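You operate a simulated robot arm through the tools that you are given. There is no shell and no other tool. Be economical: measure what you need, move in short steps, check, and stop when the job is done.

The job below is to be done with a simulated two-armed robot. You get a single attempt, and the scene is never put back.

TASK
Bin the core from the blue case and latch the case shut again.
Fine: the cores bin; the case stays on the pack table.

It is judged by the outcome, as a careful person would: the job done as asked, and still so three seconds after it is handed in. It fails if anything else is knocked over, pushed out of place, dropped, spilled or broken.

THE ROBOT
Two 7-joint arms with two-finger parallel grippers on one trunk, on a base that drives. Base frame: it is fixed to the floor where the robot stands at the start and does not move with it; the origin is under the middle of the robot, x ahead of it, y to its left, z up. Units: mm, degrees, N and s.
The left shoulder is at the start at [30, 119, 1110], the right one opposite. With the tool pointing down near the work surface each hand reaches from about 220 to 660 mm from the robot's upright axis, wherever it stands, measured 20 degrees to its own side. Places, roughly: blue latch [500, 200, 1000]; blue lid [600, 200, 900]; pack table [800, 200, 800]. Payload 3.43 kg a hand.
Tool frame (each hand has its own): the origin (TCP) lies between the finger pads and is the grasp point; the fingertips stand 30 mm ahead of it; z points along the fingers, y is the line along which they close. The gripper opens to 94 mm. The fingers are 28 mm wide and 10 mm thick; the gripper's body (50 by 96 mm) begins 55 mm behind the TCP.
Orientation is told as [roll, pitch, yaw] about the base's x, y, z axes, in that order, counted from this pose: with the fingers straight down and closing along the base's y, the tool's x points along the base's -x, its y along +y and its z along -z.

THE INTERFACE
- The arms move only by the tool drive_tool. It takes "left_increments", "right_increments" or both (then of equal length, played together; a hand with none holds still); each is a list of rows, each a list of 7 numbers: the gripper command, from -1 (shut) to 1 (fully open), values between in proportion, then the shift along the base's x, y, z in mm, then the turn, a rotation vector about the base's x, y, z in degrees. In form: [[claw, dx, dy, dz, rx, ry, rz], ...]. A call has 1 to 12 rows; each row shifts and turns the commanded pose from where the row before left it. Rows are played at 5 a second. More than 50 mm and 8.6 degrees between two rows, or a gripper value outside its range, and nothing of the call is played. A pose out of reach is approached as far as the arm can. The call stops where the force on the tool passes 40 N (or 10 N more than at its start, if that is more) or the arm is blocked; 0.2 s more then pass. The fingers move at their own pace (about 72 mm/s each) and stop on an object; they squeeze with about 33 N. The grip force told is the motor's: it shows also when the fingers shut on nothing. Time passes only in rows, and 0.2 s behind the last, so rows that do not move let the fingers close. The reply holds the time, the measured pose of the TCP, the force on the tool along the base axes, the opening and the grip force, in the units named above and with some noise, with the torque about the TCP (base axes, N m) and any sound that the robot's microphone picked up.
- Cameras (640 x 400 px; columns grow to the right, rows downward): "scene" is now at [40.4, 12.9, 1808.5]; the picture's right is [0.19, -0.98, 0.00], its down [-0.80, -0.16, -0.58] and it looks along [0.57, 0.11, -0.82] (base axes); focal length 284 px, centre (320, 200). "left" rides on the left gripper at [76, -14, -102] in its tool frame; the picture's right is [0.18, 0.98, 0.00], its down [-0.75, 0.14, -0.64] and it looks along [-0.63, 0.12, 0.77] (tool axes); focal length 243 px, centre (320, 200). "right" rides on the right gripper at [76, 14, -102] in its tool frame; the picture's right is [-0.18, 0.98, 0.00], its down [-0.75, -0.14, -0.64] and it looks along [-0.63, -0.12, 0.77] (tool axes); focal length 243 px, centre (320, 200). There is no depth. A picture from a camera that has moved, and an enlarged one, comes with that camera's place and axes in the base frame and with its lens.
- camera(camera): a new picture of that camera. The clock stands still meanwhile.
- lift_body(by): slides the trunk up (or, below 0, down) by that many mm; the arms and the scene camera ride with it, the base frame stays. It gives what a move gives, with no picture.
- steer(legs): drives the robot by 1 to 6 legs, each [ahead, turn to the left] in mm and degrees, along the robot's own axes; the way and the turn of a leg run together, so that a leg with both is an arc; at most 1500 mm and 180 degrees a leg. The arms and the cameras ride along, it lands a little off, and it stops where it bumps. It gives what a move gives.
- head_to(pan, tilt): turns the head with the scene camera to pan (to the left, within 143 degrees either way) and tilt (down, from -29 to 69), counted from straight ahead of the robot. It gives what a move gives.
- enlarge(camera, box): a new picture of the part [left, top, right, bottom] of that camera's present view, enlarged. The clock stands still meanwhile.
- sign_off(): hands the job in; it is judged then, once.

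Work in short steps. Places have to be worked out from the pictures, the camera data and where the tool is seen: move nearer, look again, correct. Check each grasp and each placing, and mend what went wrong. You have 120 turns and 108 pictures in all, those below and enlarged ones among them. Open the grippers and draw the arms clear of the work before you hand the job in, unless the task says otherwise; then end with one line.

The tools are called after ">>>" as name(argument=value, ...) on one line, values as JSON. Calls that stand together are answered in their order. drive_tool: Moves the arms, as the interface text tells. Its arguments: {"type":"object","properties":{"left_increments":{"type":"array"},"right_increments":{"type":"array"}},"required":[]} The other tools are called the same way: lift_body (by) slides the trunk up or down; steer (legs) drives the base; head_to (pan, tilt) turns the head that bears the scene camera; camera (camera) takes a picture; enlarge (camera, box) takes an enlarged picture of a part of a camera's view; sign_off () hands the job in.

At the start:

```text
clock: 0.0
left_tcp_pos: [421.9, 358.4, 1311.7]
left_tcp_rot: [0.0, 0.1, 0.1]
left_force: [0.3, -0.6, 0.1]
left_moment: [-0.01, 0.03, -0.02]
left_grip_width: 94.0
left_grip_force: 0.0
right_tcp_pos: [362.3, -16.9, 1343.5]
right_tcp_rot: [0.0, 0.0, -0.1]
right_force: [0.6, -0.3, -0.1]
right_moment: [-0.02, -0.01, 0.01]
right_grip_width: 94.0
right_grip_force: 0.1
trunk travel left (down, up): [-375.0, 35.0]
robot x, y, heading: [0.8, 0.1, 0.0]
head pan, tilt: [11.1, 54.8]
```

scene: 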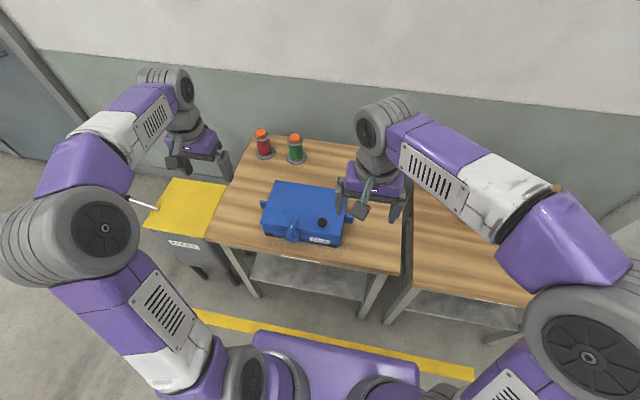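
right: 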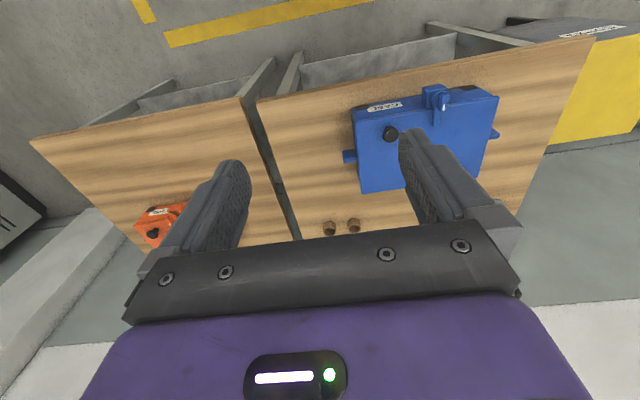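
left: 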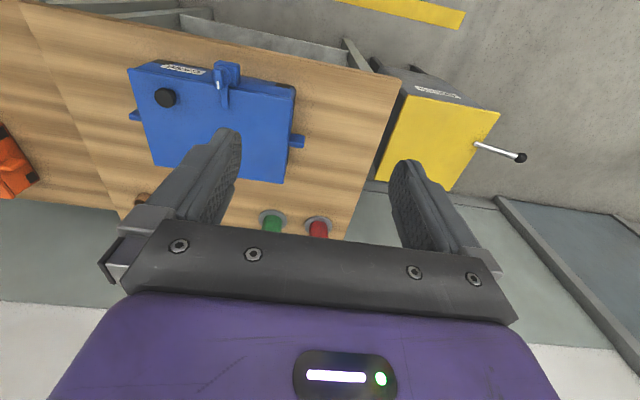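

The blue case sits on the pack table with a front latch and a black knob. A yellow-lidded bin with a lever stands to its left, so I'll enlarge both.

>>> enlarge(camera="scene", box=[240, 120, 400, 260])

>>> enlarge(camera="left", box=[340, 50, 560, 200])

>>> enlarge(camera="left", box=[110, 40, 330, 200])

```text
2.86 times, centred on (320, 190) of scene
camera zoom: at [40.4, 12.9, 1808.5], right [0.19, -0.98, 0.0], down [-0.8, -0.16, -0.58], along [0.57, 0.11, -0.82], focal length 811 px, centre (320, 229)
```

zoom: 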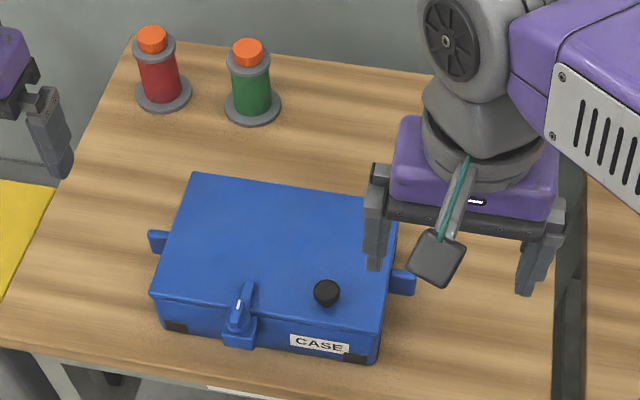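

```text
2.67 times, centred on (450, 125) of left
camera zoom: at [346.2, 345.4, 1412.8], right [-0.18, 0.98, 0.0], down [0.75, 0.14, 0.64], along [0.63, 0.12, -0.77], focal length 647 px, centre (-27, 400)
```

zoom: 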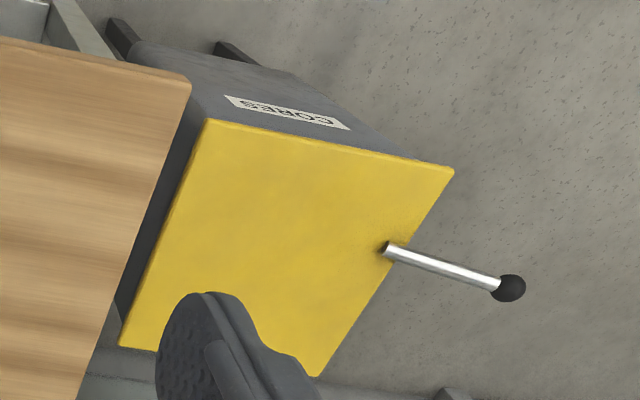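

```text
2.50 times, centred on (220, 120) of left
camera zoom: at [346.2, 345.4, 1412.8], right [-0.18, 0.98, 0.0], down [0.75, 0.14, 0.64], along [0.63, 0.12, -0.77], focal length 606 px, centre (570, 400)
```

zoom: 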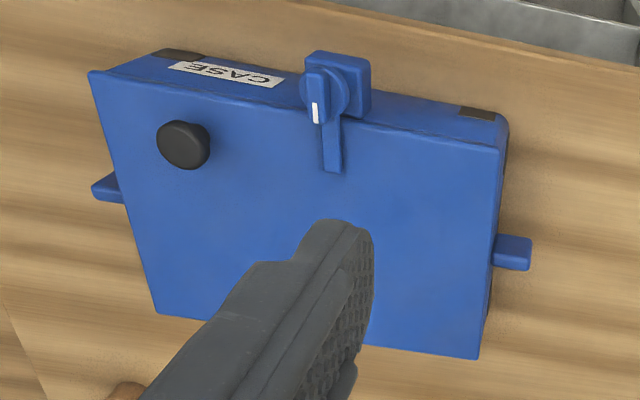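

Next I'll lower the left hand over the front of the case for a closer view of the latch and knob, staying well above it.

>>> drive_tool(left_increments=[[1, 0, -30, -36, 0, 0, 0], [1, 0, -30, -36, 0, 0, 0], [1, 0, -30, -36, 0, 0, 0], [1, 0, -30, -36, 0, 0, 0], [1, 0, -30, -36, 0, 0, 0], [1, 0, 0, -20, 0, 0, 0]])

>>> camera(camera="left")

```text
clock: 1.4
left_tcp_pos: [421.1, 208.2, 1111.3]
left_tcp_rot: [0.1, 0.0, 0.0]
left_force: [-0.6, 0.1, -0.2]
left_moment: [-0.01, -0.02, 0.0]
left_grip_width: 94.0
left_grip_force: 0.0
right_tcp_pos: [362.2, -16.8, 1344.6]
right_tcp_rot: [0.0, 0.0, -0.1]
right_force: [0.3, -0.6, -0.2]
right_moment: [-0.03, 0.0, -0.04]
right_grip_width: 94.0
right_grip_force: 0.1
trunk travel left (down, up): [-375.0, 35.0]
robot x, y, heading: [-0.6, -1.7, -0.1]
head pan, tilt: [11.1, 54.8]
```

```text
101 pictures are left
camera left: at [344.8, 195.4, 1212.1], right [-0.18, 0.98, 0.0], down [0.75, 0.14, 0.64], along [0.63, 0.12, -0.77], focal length 243 px, centre (320, 200)
```

left: 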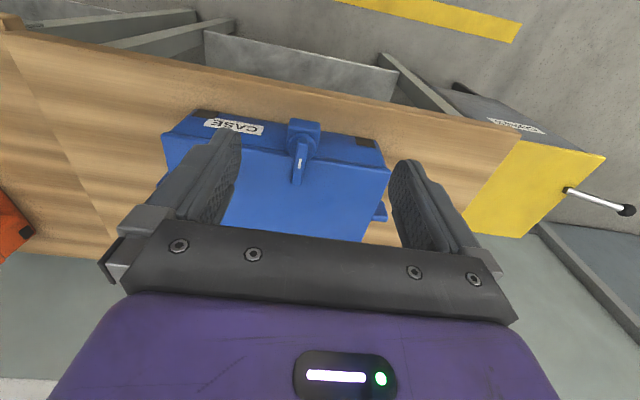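

>>> enlarge(camera="left", box=[230, 90, 390, 200])

>>> enlarge(camera="left", box=[440, 70, 640, 240])

>>> enlarge(camera="scene", box=[120, 160, 280, 290])

```text
3.64 times, centred on (310, 145) of left
camera zoom: at [344.8, 195.4, 1212.1], right [-0.18, 0.98, 0.0], down [0.75, 0.14, 0.64], along [0.63, 0.12, -0.77], focal length 882 px, centre (356, 400)
```

zoom: 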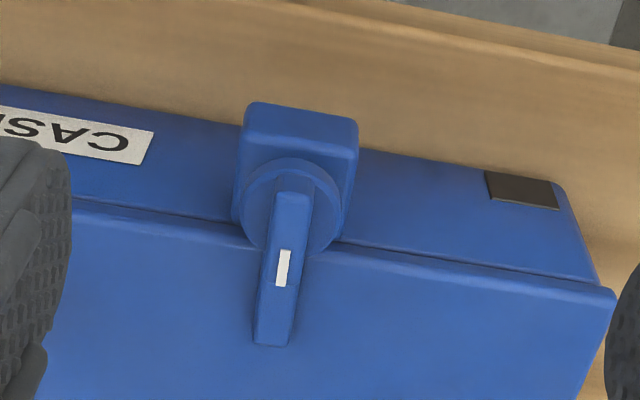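

```text
2.35 times, centred on (540, 155) of left
camera zoom: at [344.8, 195.4, 1212.1], right [-0.18, 0.98, 0.0], down [0.75, 0.14, 0.64], along [0.63, 0.12, -0.77], focal length 571 px, centre (-198, 306)
```

zoom: 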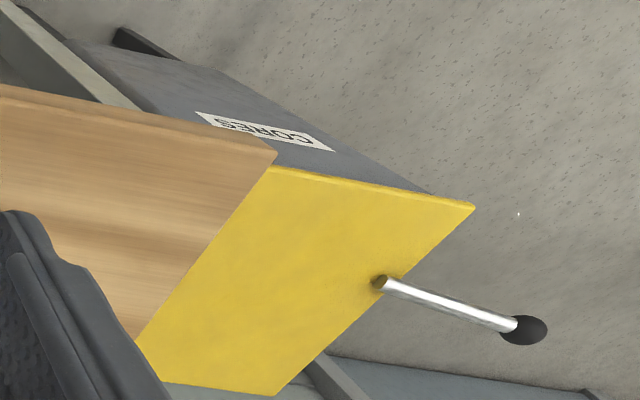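

```text
3.08 times, centred on (200, 225) of scene
camera zoom: at [40.6, 13.6, 1808.5], right [0.19, -0.98, 0.0], down [-0.8, -0.16, -0.58], along [0.57, 0.11, -0.82], focal length 874 px, centre (689, 123)
```

zoom: 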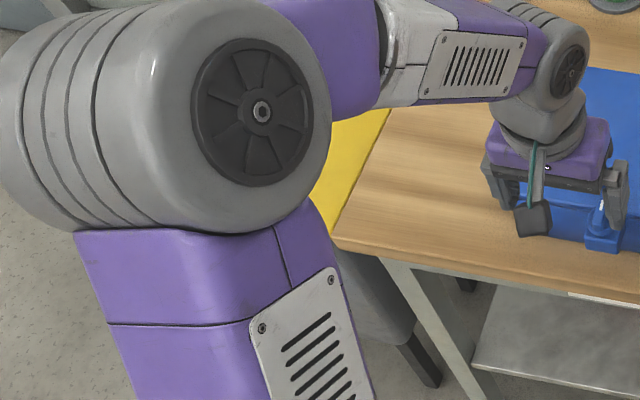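

The latch looks like a bar turned over the lid from a front post. To find its pivot axis I'll tilt the left hand and lower it, so the camera looks almost level at the case front.

>>> drive_tool(left_increments=[[1, 0, 0, -25, 0, -7, 0], [1, 0, 0, -25, 0, -7, 0], [1, 0, 0, -25, 0, -7, 0], [1, 0, 0, -25, 0, -7, 0], [1, 0, 0, -25, 0, -7, 0], [1, 0, 0, -15, 0, 0, 0]])

>>> camera(camera="left")

```text
clock: 2.8
left_tcp_pos: [421.2, 209.2, 970.3]
left_tcp_rot: [0.2, -35.1, 0.0]
left_force: [1.3, 0.5, 0.0]
left_moment: [0.01, 0.02, 0.0]
left_grip_width: 94.0
left_grip_force: 0.1
right_tcp_pos: [363.2, -16.7, 1342.9]
right_tcp_rot: [0.0, 0.0, 0.0]
right_force: [0.3, 0.2, -0.6]
right_moment: [-0.03, 0.0, 0.01]
right_grip_width: 93.9
right_grip_force: 0.0
trunk travel left (down, up): [-375.0, 35.0]
robot x, y, heading: [-1.3, -0.7, -0.1]
head pan, tilt: [11.1, 54.8]
```

```text
97 pictures are left
camera left: at [300.2, 195.5, 1009.9], right [-0.15, 0.98, -0.1], down [0.25, 0.14, 0.96], along [0.96, 0.12, -0.26], focal length 243 px, centre (320, 200)
```

left: 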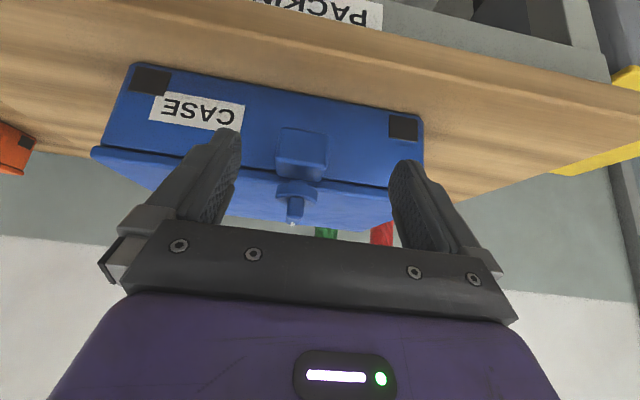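

>>> enlarge(camera="left", box=[230, 110, 400, 240])

```text
3.08 times, centred on (315, 175) of left
camera zoom: at [300.2, 195.5, 1009.9], right [-0.15, 0.98, -0.1], down [0.25, 0.14, 0.96], along [0.96, 0.12, -0.26], focal length 746 px, centre (335, 277)
```

zoom: 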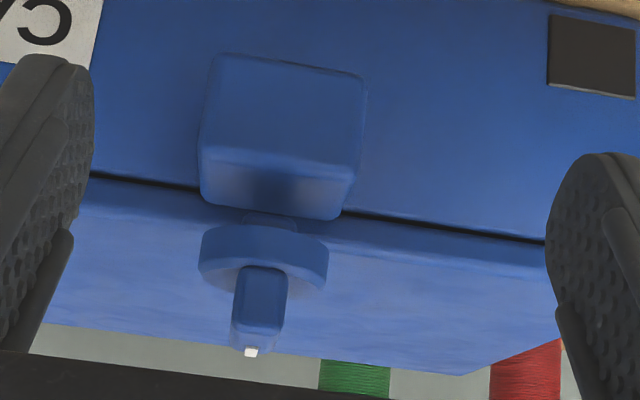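

The pivot is vertical, at about (477, 200). The bar lies over the lid at x≈463–520, with its top near z≈981. I'll straighten the hand, bring it above the pivot and look.

>>> drive_tool(left_increments=[[1, 0, 0, 30, 0, 7, 0], [1, 0, 0, 30, 0, 7, 0], [1, 10, 0, 30, 0, 7, 0], [1, 20, -4, 0, 0, 7, 0], [1, 28, -5, 0, 0, 7, 0]])

>>> camera(camera="left")

>>> enlarge(camera="scene", box=[250, 160, 410, 260])

```text
clock: 4.0
left_tcp_pos: [481.9, 199.7, 1064.0]
left_tcp_rot: [0.0, 0.1, 0.0]
left_force: [0.5, 0.8, -0.9]
left_moment: [0.01, 0.0, -0.03]
left_grip_width: 93.8
left_grip_force: 0.1
right_tcp_pos: [363.9, -17.5, 1344.7]
right_tcp_rot: [0.1, 0.0, 0.1]
right_force: [-0.3, 0.6, 0.6]
right_moment: [-0.01, -0.02, 0.01]
right_grip_width: 94.1
right_grip_force: 0.0
trunk travel left (down, up): [-375.0, 35.0]
robot x, y, heading: [-1.8, -2.6, 0.0]
head pan, tilt: [11.1, 54.8]
```

```text
95 pictures are left
camera left: at [405.9, 186.5, 1164.2], right [-0.18, 0.98, 0.0], down [0.75, 0.14, 0.64], along [0.63, 0.12, -0.77], focal length 243 px, centre (320, 200)
```

left: 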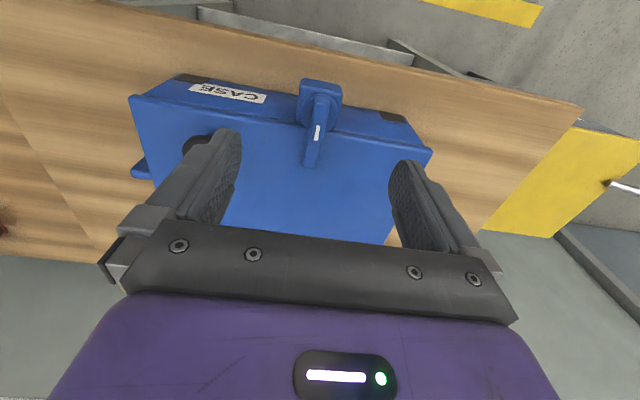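

```text
4.00 times, centred on (330, 210) of scene
camera zoom: at [42.1, 12.7, 1808.4], right [0.19, -0.98, 0.0], down [-0.8, -0.16, -0.58], along [0.56, 0.11, -0.82], focal length 1136 px, centre (280, 160)
```

zoom: 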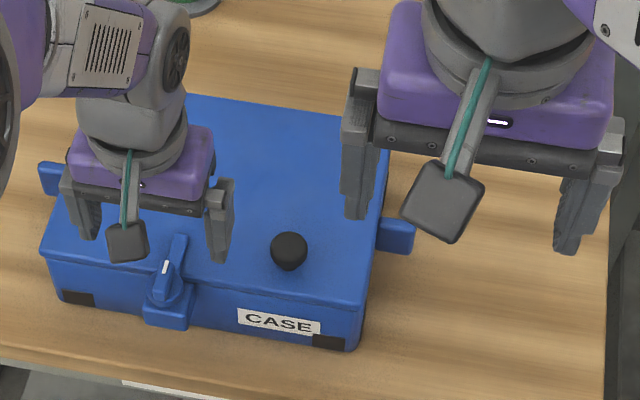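

The mark again triangulates to (488, 200, 982), which confirms the latch position. I'll lower to z≈990 with the pads around the latch grip and close.

>>> drive_tool(left_increments=[[0.3, 0, 0, -30, 0, 0, 0], [0, 0, 0, -30, 0, 0, 0], [-0.2, 0, 0, -12, 0, 0, 0], [-1, 0, 0, 0, 0, 0, 0], [-1, 0, 0, 0, 0, 0, 0], [-1, 0, 0, 0, 0, 0, 0]])

>>> camera(camera="left")

```text
clock: 5.4
left_tcp_pos: [479.3, 198.5, 990.4]
left_tcp_rot: [-0.1, 0.0, 0.0]
left_force: [-2.0, -3.8, 2.4]
left_moment: [-0.12, -0.07, -0.01]
left_grip_width: 29.6
left_grip_force: 33.0
right_tcp_pos: [362.1, -17.3, 1343.5]
right_tcp_rot: [0.1, 0.0, 0.0]
right_force: [-0.3, 0.2, -0.4]
right_moment: [0.0, 0.0, -0.01]
right_grip_width: 94.0
right_grip_force: 0.1
trunk travel left (down, up): [-375.0, 35.0]
robot x, y, heading: [-2.5, 2.3, 0.0]
head pan, tilt: [11.1, 54.8]
```

```text
93 pictures are left
camera left: at [403.3, 185.4, 1091.4], right [-0.18, 0.98, 0.0], down [0.75, 0.14, 0.64], along [0.63, 0.12, -0.77], focal length 243 px, centre (320, 200)
```

left: 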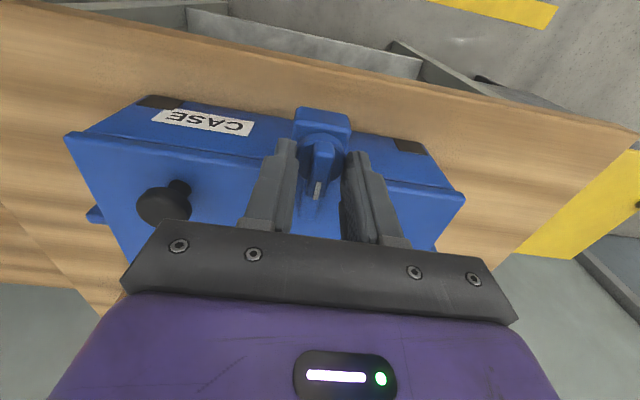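

The 29.6 mm width suggests the tips are on the disc and not on the grip bar, so I'll check.

>>> enlarge(camera="left", box=[250, 90, 400, 240])

```text
2.67 times, centred on (325, 165) of left
camera zoom: at [403.3, 185.4, 1091.4], right [-0.18, 0.98, 0.0], down [0.75, 0.14, 0.64], along [0.63, 0.12, -0.77], focal length 647 px, centre (307, 293)
```

zoom: 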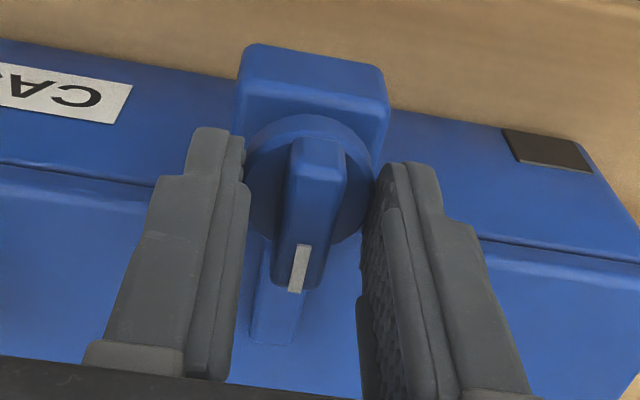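

The tips did pinch the disc. I'll open a little, raise 10 mm and close on the grip bar itself.

>>> drive_tool(left_increments=[[-0.1, 0, 0, 0, 0, 0, 0], [-0.1, 4, 1, 10, 0, 0, 0], [-1, 0, 0, 0, 0, 0, 0], [-1, 0, 0, 0, 0, 0, 0], [-1, 0, 0, 0, 0, 0, 0]])

>>> enlarge(camera="left", box=[250, 90, 400, 240])

```text
clock: 6.6
left_tcp_pos: [484.8, 200.2, 998.8]
left_tcp_rot: [0.0, 0.1, 0.0]
left_force: [-0.2, -3.8, 2.3]
left_moment: [-0.12, 0.23, -0.08]
left_grip_width: 11.5
left_grip_force: 33.2
right_tcp_pos: [362.5, -17.4, 1345.1]
right_tcp_rot: [0.1, 0.0, 0.0]
right_force: [1.0, 1.1, 0.1]
right_moment: [0.0, 0.0, -0.02]
right_grip_width: 93.9
right_grip_force: 0.0
trunk travel left (down, up): [-375.0, 35.0]
robot x, y, heading: [0.7, 1.8, -0.0]
head pan, tilt: [11.1, 54.8]
```

```text
2.67 times, centred on (325, 165) of left
camera zoom: at [408.6, 186.6, 1100.1], right [-0.18, 0.98, 0.0], down [0.75, 0.14, 0.64], along [0.63, 0.12, -0.77], focal length 647 px, centre (307, 293)
```

zoom: 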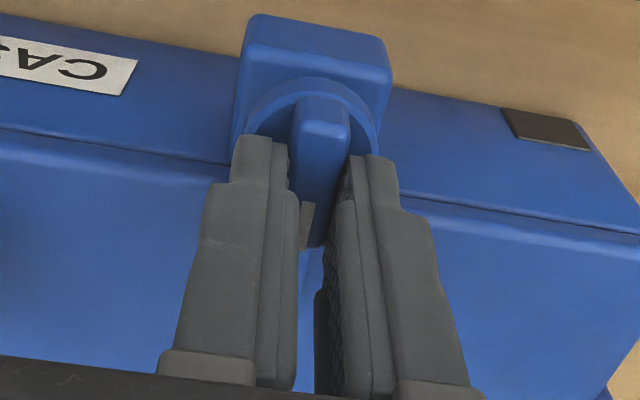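

The bar is held at 11.5 mm. I'll try a small counter-clockwise turn and watch the torque.

>>> drive_tool(left_increments=[[-1, 0, 1, 0, 0, 0, 8], [-1, 0, 1, 0, 0, 0, 8], [-1, 0, 1, 0, 0, 0, 8]])

>>> enlarge(camera="left", box=[230, 70, 420, 250])

```text
clock: 7.4
left_tcp_pos: [484.8, 204.1, 999.6]
left_tcp_rot: [0.1, 0.2, 24.2]
left_force: [-0.3, -0.3, 0.7]
left_moment: [-0.11, 0.21, -0.23]
left_grip_width: 11.7
left_grip_force: 32.9
right_tcp_pos: [363.4, -16.8, 1343.3]
right_tcp_rot: [-0.1, -0.1, 0.0]
right_force: [-0.4, 0.4, -0.9]
right_moment: [-0.02, -0.04, 0.0]
right_grip_width: 93.8
right_grip_force: 0.1
trunk travel left (down, up): [-375.0, 35.0]
robot x, y, heading: [0.4, -2.6, 0.2]
head pan, tilt: [11.1, 54.8]
```

```text
2.22 times, centred on (325, 160) of left
camera zoom: at [421.2, 160.3, 1100.6], right [-0.57, 0.82, 0.0], down [0.63, 0.44, 0.64], along [0.53, 0.37, -0.77], focal length 539 px, centre (309, 289)
```

zoom: 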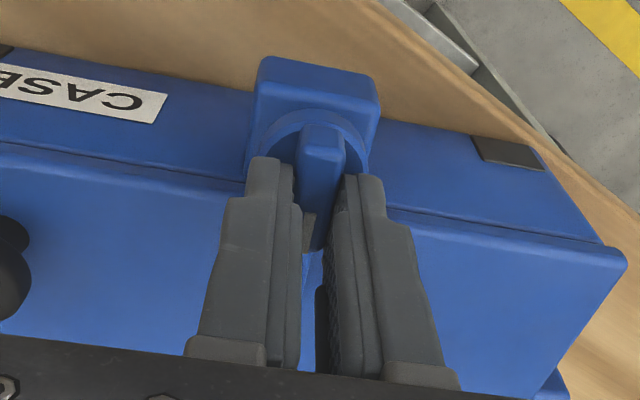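

It turns freely at low torque. I'll continue to about 90°.

>>> drive_tool(left_increments=[[-1, 0, 1, 0, 0, 0, 8.2], [-1, -1, 1, 0, 0, 0, 8.2], [-1, -1, 1, 0, 0, 0, 8.2], [-1, -1, 0, 0, 0, 0, 8.2], [-1, -1, 1, 0, 0, 0, 8.2], [-1, -1, 0, 0, 0, 0, 8.2], [-1, -1, 0, 0, 0, 0, 8.2], [-1, -1, 0, 0, 0, 0, 8.2]])

>>> camera(camera="left")

>>> enlarge(camera="scene", box=[240, 150, 400, 260])

```text
clock: 9.2
left_tcp_pos: [478.2, 208.1, 999.1]
left_tcp_rot: [0.0, 0.0, 89.8]
left_force: [0.4, -0.4, 0.2]
left_moment: [-0.53, 0.0, -0.04]
left_grip_width: 11.7
left_grip_force: 32.7
right_tcp_pos: [364.1, -17.0, 1344.0]
right_tcp_rot: [0.0, 0.1, -0.1]
right_force: [0.2, 0.9, -0.9]
right_moment: [0.04, 0.0, 0.01]
right_grip_width: 93.9
right_grip_force: 0.0
trunk travel left (down, up): [-375.0, 35.0]
robot x, y, heading: [3.7, 1.5, 0.1]
head pan, tilt: [11.1, 54.8]
```

```text
89 pictures are left
camera left: at [491.5, 132.6, 1101.0], right [-0.98, -0.18, 0.0], down [-0.14, 0.75, 0.64], along [-0.12, 0.63, -0.77], focal length 243 px, centre (320, 200)
```

left: 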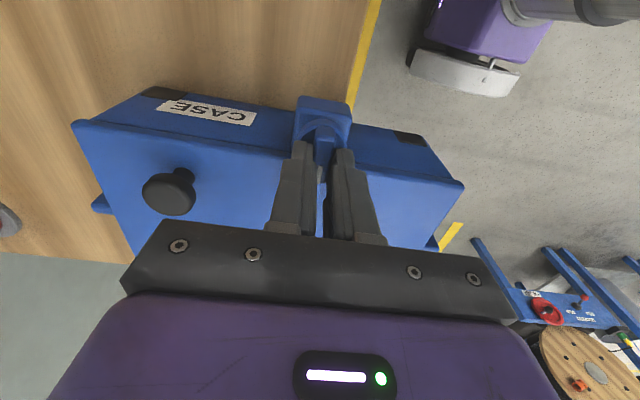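

```text
3.64 times, centred on (320, 205) of scene
camera zoom: at [40.9, 13.1, 1808.5], right [0.19, -0.98, 0.0], down [-0.8, -0.16, -0.58], along [0.57, 0.11, -0.82], focal length 1032 px, centre (320, 182)
```

zoom: 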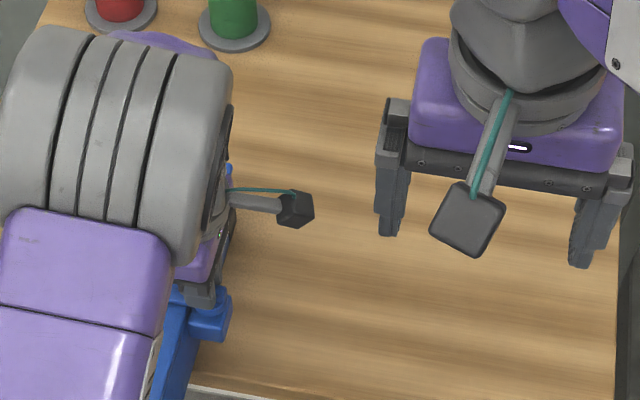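

The whole case swivelled with the hand, because the bar is stiff relative to the case. I'll reverse the same path now to put the case back, then hold it with the other hand.

>>> drive_tool(left_increments=[[-1, 1, 0, 0, 0, 0, -8.2], [-1, 1, 0, 0, 0, 0, -8.2], [-1, 1, 0, 0, 0, 0, -8.2], [-1, 1, -1, 0, 0, 0, -8.2], [-1, 1, 0, 0, 0, 0, -8.2], [-1, 1, -1, 0, 0, 0, -8.2], [-1, 1, -1, 0, 0, 0, -8.2], [-1, 0, -1, 0, 0, 0, -8.2], [-1, 0, -1, 0, 0, 0, -8], [-1, 0, -1, 0, 0, 0, -8], [-1, 0, -1, 0, 0, 0, -8]])

>>> enlarge(camera="scene", box=[240, 120, 400, 260])

>>> camera(camera="left")

```text
clock: 11.6
left_tcp_pos: [484.1, 202.3, 998.6]
left_tcp_rot: [0.0, 0.0, -0.2]
left_force: [0.6, 0.9, 0.2]
left_moment: [-0.03, -0.6, 0.01]
left_grip_width: 11.4
left_grip_force: 33.4
right_tcp_pos: [363.2, -16.5, 1344.8]
right_tcp_rot: [-0.1, 0.0, 0.1]
right_force: [0.0, -0.1, 1.0]
right_moment: [0.02, -0.01, -0.05]
right_grip_width: 93.8
right_grip_force: 0.1
trunk travel left (down, up): [-375.0, 35.0]
robot x, y, heading: [-0.7, 0.3, 0.1]
head pan, tilt: [11.1, 54.8]
```

```text
2.86 times, centred on (320, 190) of scene
camera zoom: at [40.6, 13.2, 1808.5], right [0.19, -0.98, 0.0], down [-0.8, -0.16, -0.58], along [0.57, 0.11, -0.82], focal length 811 px, centre (320, 229)
```

zoom: 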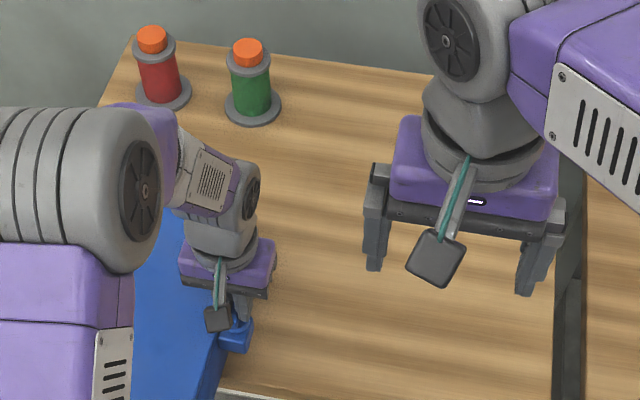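

```text
86 pictures are left
camera left: at [408.2, 187.7, 1100.3], right [-0.18, 0.98, 0.0], down [0.75, 0.14, 0.64], along [0.63, 0.12, -0.77], focal length 243 px, centre (320, 200)
```

left: 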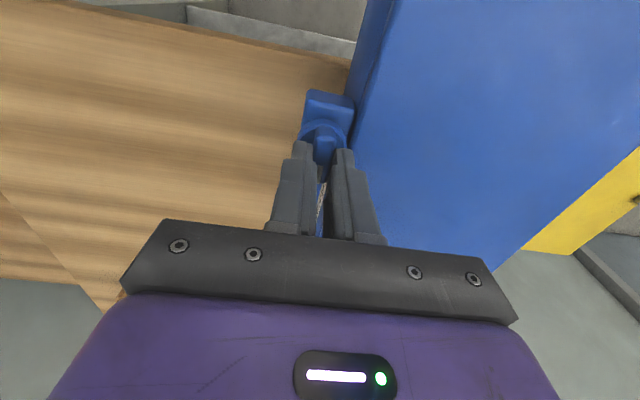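

Informative: going back, only the latch turned. It opens clockwise, and the case is still swung 90°. Continuing clockwise should meet the latch's open stop and carry the case back, so I'll go in two parts and watch.

>>> drive_tool(left_increments=[[-1, 0, -1, 0, 0, 0, -8], [-1, 0, -2, 0, 0, 0, -8], [-1, 0, -1, 0, 0, 0, -8], [-1, -1, -1, 0, 0, 0, -8]])

>>> camera(camera="left")

>>> camera(camera="scene")

```text
clock: 12.6
left_tcp_pos: [483.7, 196.6, 1000.1]
left_tcp_rot: [0.0, 0.1, -32.1]
left_force: [0.3, 0.7, -0.4]
left_moment: [-0.22, -0.12, 0.21]
left_grip_width: 11.6
left_grip_force: 32.7
right_tcp_pos: [362.7, -15.6, 1345.0]
right_tcp_rot: [-0.1, -0.1, 0.0]
right_force: [-1.0, 0.2, 0.0]
right_moment: [-0.01, 0.02, 0.02]
right_grip_width: 94.4
right_grip_force: 0.1
trunk travel left (down, up): [-375.0, 35.0]
robot x, y, heading: [1.6, 2.0, 0.1]
head pan, tilt: [11.1, 54.8]
```

```text
85 pictures are left
camera left: at [411.1, 225.8, 1101.1], right [0.37, 0.93, 0.0], down [0.71, -0.28, 0.64], along [0.6, -0.24, -0.77], focal length 243 px, centre (320, 200)
```

left: 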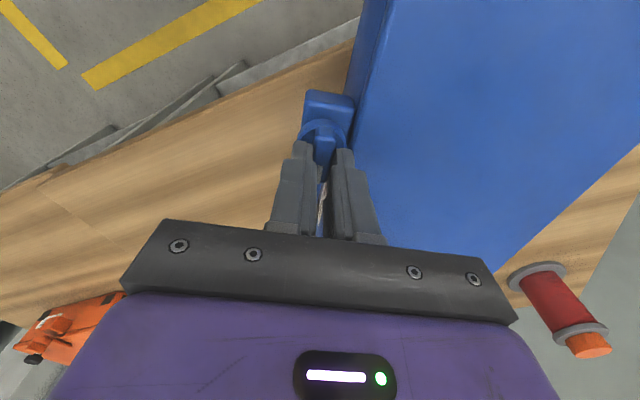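

```text
84 pictures are left
camera scene: at [40.8, 13.2, 1808.5], right [0.19, -0.98, 0.0], down [-0.8, -0.16, -0.58], along [0.57, 0.11, -0.82], focal length 284 px, centre (320, 200)
```

scene: 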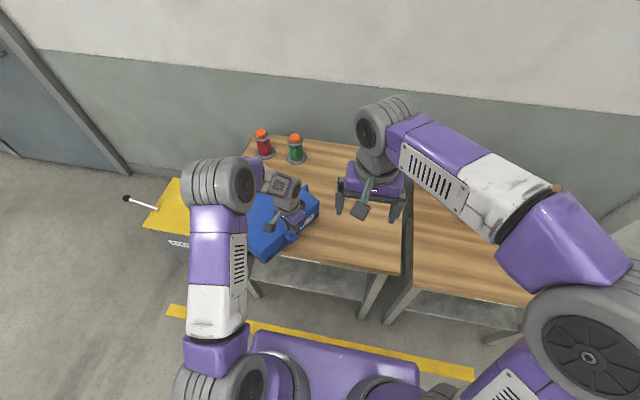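

The case now follows the hand back, so the latch sits on its open stop. I'll continue the remaining 58°.

>>> drive_tool(left_increments=[[-1, -1, -1, 0, 0, 0, -8.3], [-1, -1, -1, 0, 0, 0, -8.3], [-1, -1, -1, 0, 0, 0, -8.3], [-1, -1, 0, 0, 0, 0, -8.3], [-1, -1, 0, 0, 0, 0, -8.3], [-1, -1, 0, 0, 0, 0, -8.3], [-1, -1, 0, 0, 0, 0, -8.2]])

>>> camera(camera="left")

>>> camera(camera="scene")

```text
clock: 14.2
left_tcp_pos: [477.1, 193.3, 1001.2]
left_tcp_rot: [0.0, 0.0, -90.2]
left_force: [0.7, 0.2, -0.1]
left_moment: [-0.24, 0.03, 0.22]
left_grip_width: 11.7
left_grip_force: 32.6
right_tcp_pos: [362.4, -16.7, 1344.1]
right_tcp_rot: [0.0, 0.0, 0.0]
right_force: [0.2, -0.2, -0.9]
right_moment: [0.0, -0.02, 0.0]
right_grip_width: 94.2
right_grip_force: 0.0
trunk travel left (down, up): [-375.0, 35.0]
robot x, y, heading: [2.4, 3.9, -0.0]
head pan, tilt: [11.1, 54.8]
```

```text
83 pictures are left
camera left: at [462.3, 270.1, 1101.0], right [0.98, 0.18, 0.0], down [0.14, -0.75, 0.64], along [0.12, -0.63, -0.77], focal length 243 px, centre (320, 200)
```

left: 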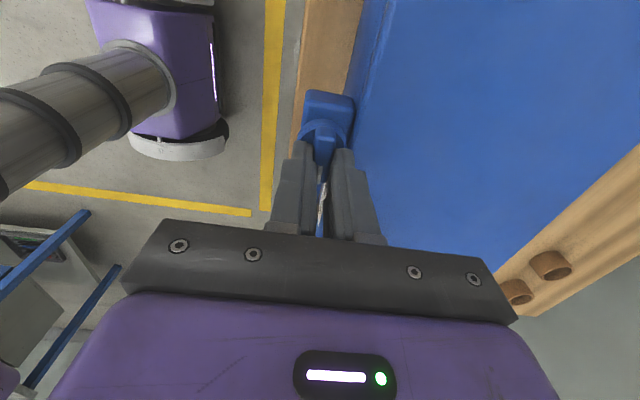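

```text
82 pictures are left
camera scene: at [40.7, 13.2, 1808.5], right [0.19, -0.98, 0.0], down [-0.8, -0.16, -0.58], along [0.57, 0.11, -0.82], focal length 284 px, centre (320, 200)
```

scene: 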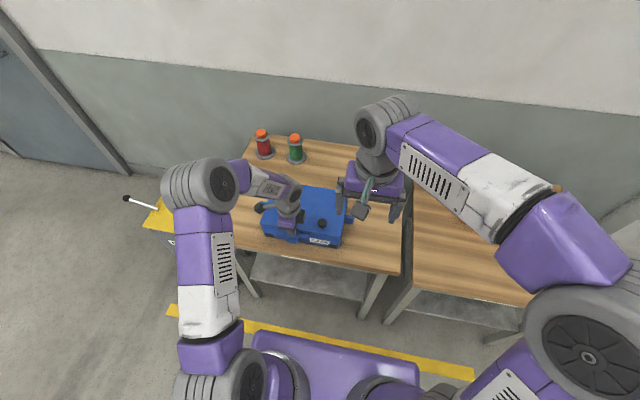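

The case is back in its place with the latch turned 90° open. I'll release and lift away.

>>> drive_tool(left_increments=[[-0.3, 0, 0, 0, 0, 0, 0], [-0.3, 0, 0, 40, 0, 0, 0], [0, 0, 0, 40, 0, 0, 8.5], [0, 0, 10, 10, 0, 0, 8.5], [0, 0, 20, 0, 0, 0, 8.5], [0, 0, 30, 0, 0, 0, 8.5], [0, 0, 30, 0, 0, 0, 8.5]])

>>> enlarge(camera="scene", box=[240, 150, 400, 260])

```text
clock: 15.8
left_tcp_pos: [475.6, 284.9, 1089.7]
left_tcp_rot: [0.0, 0.0, -47.3]
left_force: [-0.1, 0.8, -0.5]
left_moment: [-0.04, -0.02, -0.01]
left_grip_width: 46.9
left_grip_force: 0.0
right_tcp_pos: [363.5, -16.2, 1343.1]
right_tcp_rot: [0.0, 0.0, 0.0]
right_force: [0.1, 0.2, 0.1]
right_moment: [-0.03, -0.03, -0.03]
right_grip_width: 93.8
right_grip_force: 0.1
trunk travel left (down, up): [-375.0, 35.0]
robot x, y, heading: [-0.5, 3.1, 0.1]
head pan, tilt: [11.1, 54.8]
```

```text
3.64 times, centred on (320, 205) of scene
camera zoom: at [40.5, 14.0, 1808.5], right [0.19, -0.98, 0.0], down [-0.8, -0.16, -0.58], along [0.57, 0.11, -0.82], focal length 1032 px, centre (320, 182)
```

zoom: 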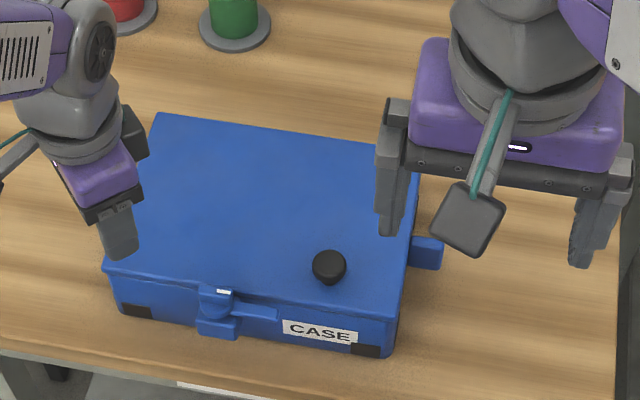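

The latch is open and its tongue is clear of the lid. The black knob is near (537, 101, 960), so I'll bring the right hand above it and move the left hand back out of the way.

>>> drive_tool(right_increments=[[0, 25, 17, -40, 0, 0, 0], [0, 25, 17, -40, 0, 0, 0], [0, 25, 17, -40, 0, 0, 0], [0, 25, 17, -40, 0, 0, 0], [0, 25, 17, -40, 0, 0, 0], [0, 25, 17, -40, 0, 0, 0], [0, 23, 15, -40, 0, 0, 0]], left_increments=[[0, -10, 20, 10, 0, 0, 8.5], [0, -10, 20, 10, 0, 0, 8.5], [0, -10, 20, 10, 0, 0, 8.5], [0, -10, 20, 10, 0, 0, 8.5], [0, -10, 20, 10, 0, 0, 8.5], [0, -10, 0, 10, 0, 0, 4.6], [0, 0, 0, 0, 0, 0, 0]])

>>> camera(camera="right")

>>> enlarge(camera="scene", box=[240, 150, 400, 260])

```text
refused: row 1 steps farther than a row can; nothing moved
```

```text
80 pictures are left
camera right: at [285.9, -0.7, 1448.0], right [0.18, 0.98, 0.0], down [0.75, -0.14, 0.64], along [0.63, -0.12, -0.77], focal length 243 px, centre (320, 200)
```

right: 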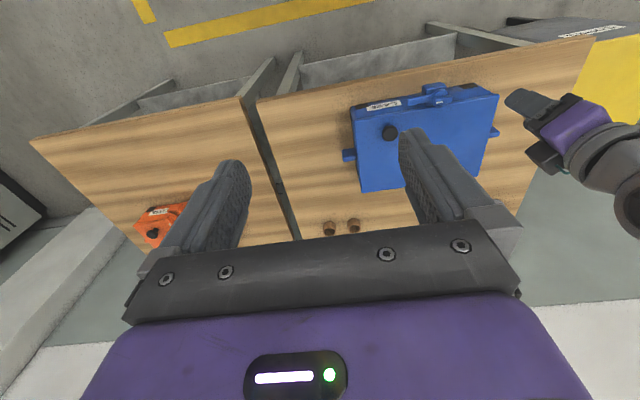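

```text
3.64 times, centred on (320, 205) of scene
camera zoom: at [40.5, 14.0, 1808.5], right [0.19, -0.98, 0.0], down [-0.8, -0.16, -0.58], along [0.57, 0.11, -0.82], focal length 1032 px, centre (320, 182)
```

zoom: 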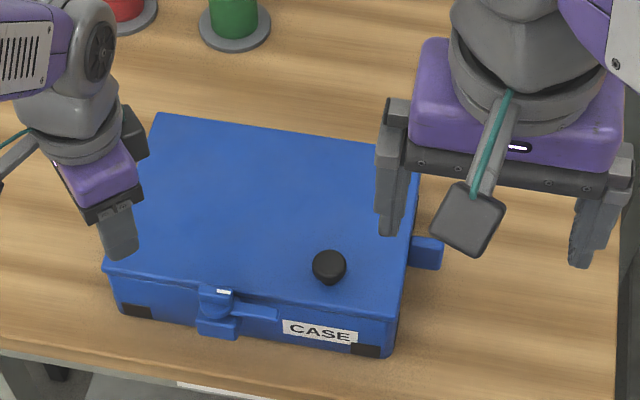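

The step norm was over 50 mm, so I'll resend it with smaller rows.

>>> drive_tool(right_increments=[[0, 21, 14, -35, 0, 0, 0], [0, 21, 14, -35, 0, 0, 0], [0, 21, 14, -35, 0, 0, 0], [0, 21, 14, -35, 0, 0, 0], [0, 21, 14, -35, 0, 0, 0], [0, 21, 14, -35, 0, 0, 0], [0, 21, 14, -35, 0, 0, 0], [0, 26, 19, -35, 0, 0, 0]], left_increments=[[0, -10, 20, 10, 0, 0, 8.5], [0, -10, 20, 10, 0, 0, 8.5], [0, -10, 20, 10, 0, 0, 8.5], [0, -10, 20, 10, 0, 0, 8.5], [0, -10, 20, 10, 0, 0, 8.5], [0, -10, 0, 10, 0, 0, 4.6], [0, 0, 0, 0, 0, 0, 0], [0, 0, 0, 0, 0, 0, 0]])

>>> camera(camera="right")

```text
clock: 17.6
left_tcp_pos: [418.6, 384.9, 1149.3]
left_tcp_rot: [0.0, 0.1, -0.3]
left_force: [0.8, -0.5, -0.1]
left_moment: [0.0, 0.02, -0.01]
left_grip_width: 47.1
left_grip_force: 0.1
right_tcp_pos: [535.4, 99.5, 1061.1]
right_tcp_rot: [0.0, 0.1, 0.0]
right_force: [-0.8, 0.4, -0.7]
right_moment: [-0.01, 0.02, 0.01]
right_grip_width: 46.8
right_grip_force: 0.1
trunk travel left (down, up): [-375.0, 35.0]
robot x, y, heading: [-0.3, -0.7, -0.2]
head pan, tilt: [11.1, 54.8]
```

```text
78 pictures are left
camera right: at [457.9, 115.1, 1165.4], right [0.18, 0.98, 0.0], down [0.75, -0.14, 0.64], along [0.63, -0.12, -0.77], focal length 243 px, centre (320, 200)
```

right: 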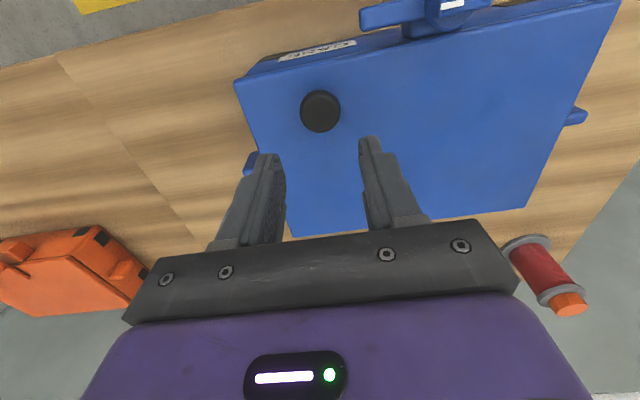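

The right view puts the knob near (529, 101), with its top between 960 and 975 and about 35 mm wide. I'll open wider, shift and descend partway.

>>> drive_tool(right_increments=[[0.5, -6, 1, -25, 0, 0, 0], [0.5, 0, 0, -25, 0, 0, 0]])

>>> camera(camera="right")

```text
clock: 18.2
left_tcp_pos: [417.0, 386.1, 1150.0]
left_tcp_rot: [0.0, 0.0, -0.5]
left_force: [-0.3, 0.6, -1.2]
left_moment: [-0.01, -0.02, 0.03]
left_grip_width: 46.9
left_grip_force: 0.0
right_tcp_pos: [530.1, 102.1, 1012.9]
right_tcp_rot: [0.0, -0.1, 0.0]
right_force: [-0.2, -0.6, -0.2]
right_moment: [0.02, 0.0, -0.01]
right_grip_width: 70.6
right_grip_force: 0.0
trunk travel left (down, up): [-375.0, 35.0]
robot x, y, heading: [-0.2, 0.4, 0.1]
head pan, tilt: [11.1, 54.8]
```

```text
77 pictures are left
camera right: at [453.4, 117.3, 1116.7], right [0.18, 0.98, 0.0], down [0.75, -0.14, 0.64], along [0.63, -0.12, -0.77], focal length 243 px, centre (320, 200)
```

right: 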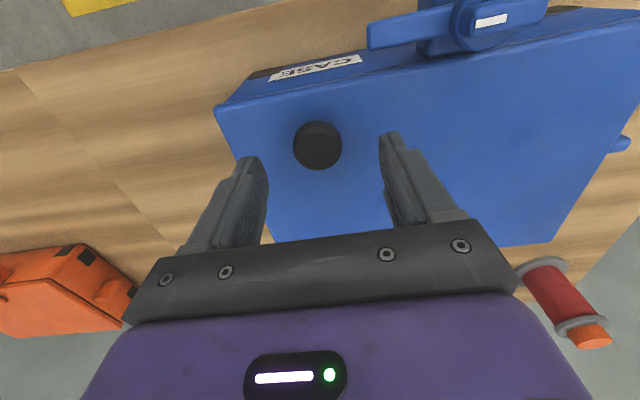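

The two views give the knob at (530, 100.5, 959). I'll lower so the tips are near z≈943, then close.

>>> drive_tool(right_increments=[[0.3, 0, -1, -20, 0, 0, 0], [0.2, 0, 0, -19, 0, 0, 0], [-1, 0, 0, 0, 0, 0, 0], [-1, 0, 0, 0, 0, 0, 0], [-1, 0, 0, 0, 0, 0, 0]])

>>> enlarge(camera="right", box=[200, 80, 460, 250])

```text
clock: 19.4
left_tcp_pos: [416.5, 384.3, 1150.8]
left_tcp_rot: [0.1, 0.0, -0.5]
left_force: [-0.3, 0.2, 0.0]
left_moment: [-0.01, 0.01, 0.0]
left_grip_width: 47.0
left_grip_force: 0.1
right_tcp_pos: [528.6, 102.3, 977.1]
right_tcp_rot: [0.0, -0.2, 0.1]
right_force: [1.7, -3.2, 11.0]
right_moment: [-0.06, -0.42, -0.02]
right_grip_width: 31.2
right_grip_force: 32.7
trunk travel left (down, up): [-375.0, 35.0]
robot x, y, heading: [0.6, 3.7, -0.1]
head pan, tilt: [11.1, 54.8]
```

```text
2.35 times, centred on (330, 165) of right
camera zoom: at [450.9, 116.5, 1081.5], right [0.18, 0.98, 0.0], down [0.75, -0.14, 0.64], along [0.63, -0.12, -0.76], focal length 571 px, centre (296, 282)
```

zoom: 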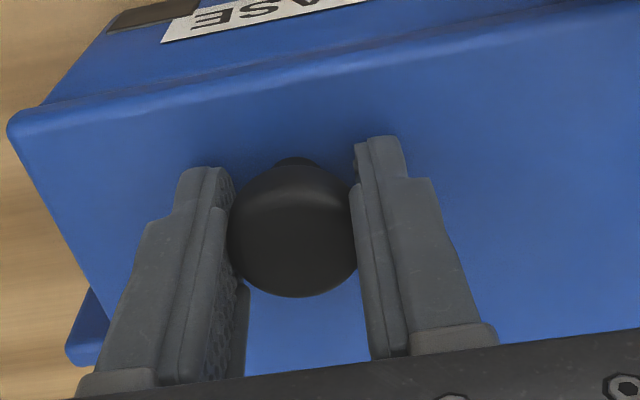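

The knob is gripped at 31 mm. The lid is about x 505–685 and presumably hinged at the rear, so I'll try a 10° arc about that edge.

>>> drive_tool(right_increments=[[-1, 3.8, 0, 13.4, 0, 5, 0], [-1, 5, 0, 12.9, 0, 5, 0]])

>>> camera(camera="right")

>>> enlarge(camera="scene", box=[220, 120, 400, 260])

```text
clock: 20.0
left_tcp_pos: [416.2, 386.2, 1150.3]
left_tcp_rot: [0.1, 0.0, -0.4]
left_force: [1.3, 0.3, -0.3]
left_moment: [0.03, 0.01, -0.02]
left_grip_width: 47.0
left_grip_force: 0.0
right_tcp_pos: [535.7, 101.8, 1002.0]
right_tcp_rot: [0.0, 10.0, 0.2]
right_force: [0.1, -1.9, 5.3]
right_moment: [-0.04, -1.02, 0.01]
right_grip_width: 31.3
right_grip_force: 32.9
trunk travel left (down, up): [-375.0, 35.0]
robot x, y, heading: [1.9, -4.4, -0.0]
head pan, tilt: [11.1, 54.8]
```

```text
75 pictures are left
camera right: at [477.8, 116.7, 1118.0], right [0.18, 0.98, -0.03], down [0.85, -0.14, 0.5], along [0.49, -0.12, -0.86], focal length 243 px, centre (320, 200)
```

right: 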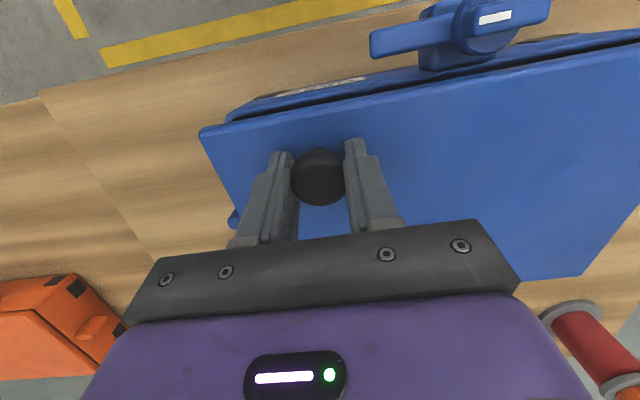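

```text
2.86 times, centred on (310, 190) of scene
camera zoom: at [40.0, 12.7, 1808.5], right [0.19, -0.98, 0.0], down [-0.8, -0.16, -0.58], along [0.57, 0.11, -0.82], focal length 811 px, centre (349, 229)
```

zoom: 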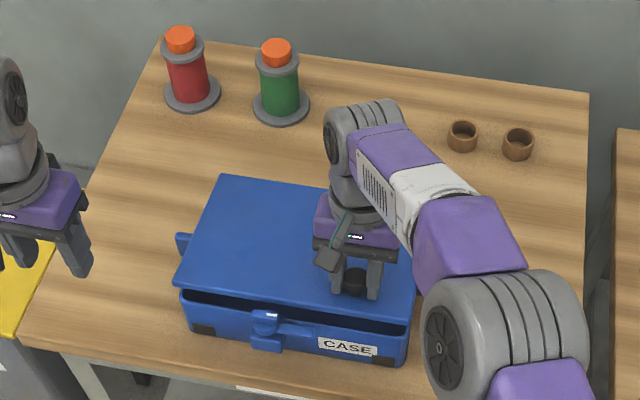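

The lid is hinged at the rear and rising. I'll continue the arc to about 45°.

>>> drive_tool(right_increments=[[-1, 6.1, 0, 12.6, 0, 5, 0], [-1, 7.1, 0, 11.9, 0, 5, 0], [-1, 8.1, 0, 11.2, 0, 5, 0], [-1, 9.2, 0, 10.5, 0, 5, 0], [-1, 9.9, 0, 9.7, 0, 5, 0], [-1, 10.9, 0, 8.7, 0, 5, 0], [-1, 11.5, 0, 7.9, 0, 5, 0]])

>>> enlarge(camera="scene", box=[220, 120, 400, 260])

>>> camera(camera="right")

```text
clock: 21.6
left_tcp_pos: [417.4, 384.1, 1149.6]
left_tcp_rot: [0.0, -0.1, -0.4]
left_force: [0.3, -0.9, 0.7]
left_moment: [0.03, 0.01, -0.01]
left_grip_width: 47.2
left_grip_force: 0.1
right_tcp_pos: [488.9, 54.5, 1080.5]
right_tcp_rot: [0.1, 35.0, 0.1]
right_force: [1.8, -1.4, -2.8]
right_moment: [0.1, 0.16, -0.1]
right_grip_width: 30.8
right_grip_force: 33.5
right hand out of reach, approached as far as the arm can: row 1, 2, 3, 4, 5, 6, 7
trunk travel left (down, up): [-375.0, 35.0]
robot x, y, heading: [1.8, 3.2, 0.0]
head pan, tilt: [11.1, 54.8]
```

```text
2.86 times, centred on (310, 190) of scene
camera zoom: at [40.2, 12.3, 1808.5], right [0.19, -0.98, 0.0], down [-0.8, -0.16, -0.58], along [0.57, 0.11, -0.82], focal length 811 px, centre (349, 229)
```

zoom: 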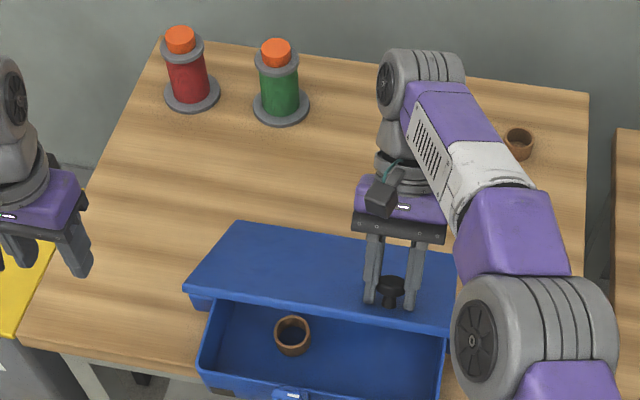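

```text
72 pictures are left
camera right: at [485.3, 69.7, 1210.4], right [0.15, 0.98, -0.1], down [0.99, -0.14, 0.09], along [0.08, -0.12, -0.99], focal length 243 px, centre (320, 200)
```

right: 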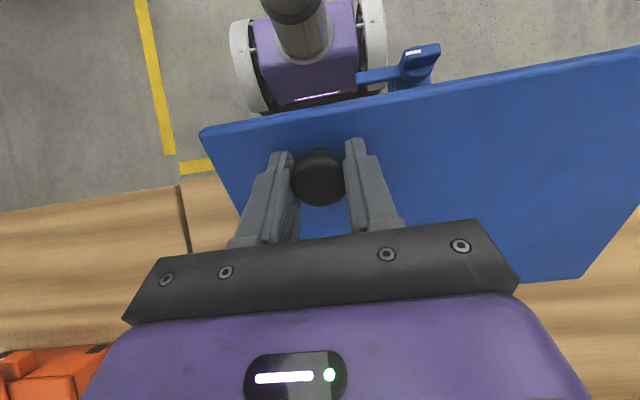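

The arm ran out of reach while tilting and dragged the case towards me. I'll look at how far it moved.

>>> camera(camera="scene")

>>> camera(camera="left")

```text
71 pictures are left
camera scene: at [40.2, 12.3, 1808.5], right [0.19, -0.98, 0.0], down [-0.8, -0.16, -0.58], along [0.57, 0.11, -0.82], focal length 284 px, centre (320, 200)
```

scene: 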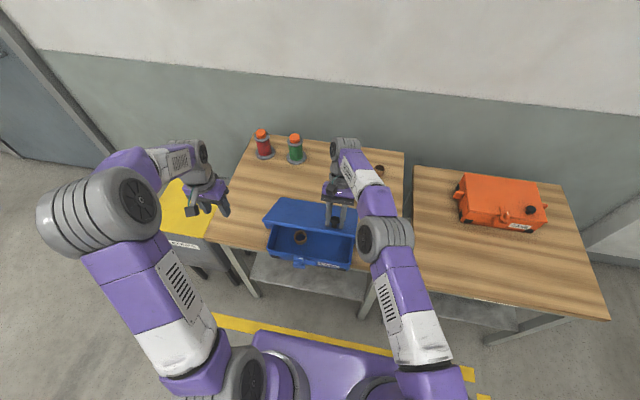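

```text
70 pictures are left
camera left: at [340.6, 371.9, 1251.1], right [-0.18, 0.98, 0.0], down [0.75, 0.14, 0.64], along [0.63, 0.11, -0.77], focal length 243 px, centre (320, 200)
```

left: 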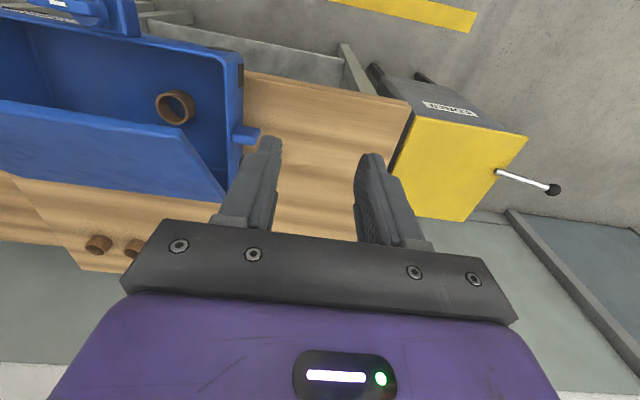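

The core is the brown ring inside the case. The case slid about 95 mm towards me and 60 mm to my right, but it's still well supported. I'll drive forward 60 mm while holding the knob, which pushes it back and regains reach.

>>> steer(legs=[[60, 0]])

>>> camera(camera="scene")

```text
clock: 22.6
left_tcp_pos: [476.9, 386.5, 1150.5]
left_tcp_rot: [0.0, 0.2, -0.2]
left_force: [1.0, -0.5, -0.8]
left_moment: [-0.03, 0.04, -0.01]
left_grip_width: 46.8
left_grip_force: 0.1
right_tcp_pos: [550.8, 55.5, 1080.7]
right_tcp_rot: [0.0, 35.1, 0.2]
right_force: [-0.8, -0.4, -5.6]
right_moment: [-0.17, 0.58, 0.15]
right_grip_width: 31.3
right_grip_force: 33.1
trunk travel left (down, up): [-375.0, 35.0]
robot x, y, heading: [62.9, 0.7, -0.0]
head pan, tilt: [11.1, 54.8]
```

```text
69 pictures are left
camera scene: at [101.4, 13.1, 1808.5], right [0.19, -0.98, 0.0], down [-0.8, -0.16, -0.58], along [0.57, 0.11, -0.82], focal length 284 px, centre (320, 200)
```

scene: 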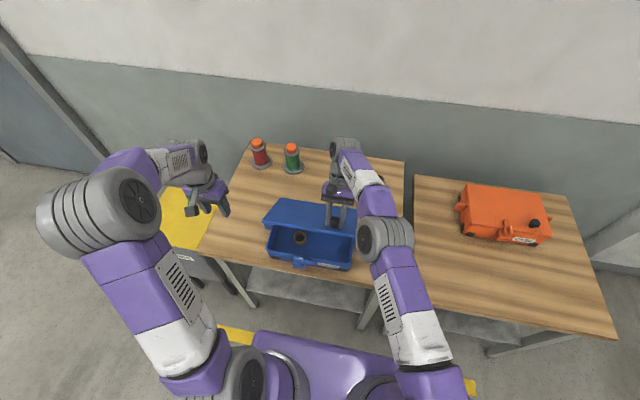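

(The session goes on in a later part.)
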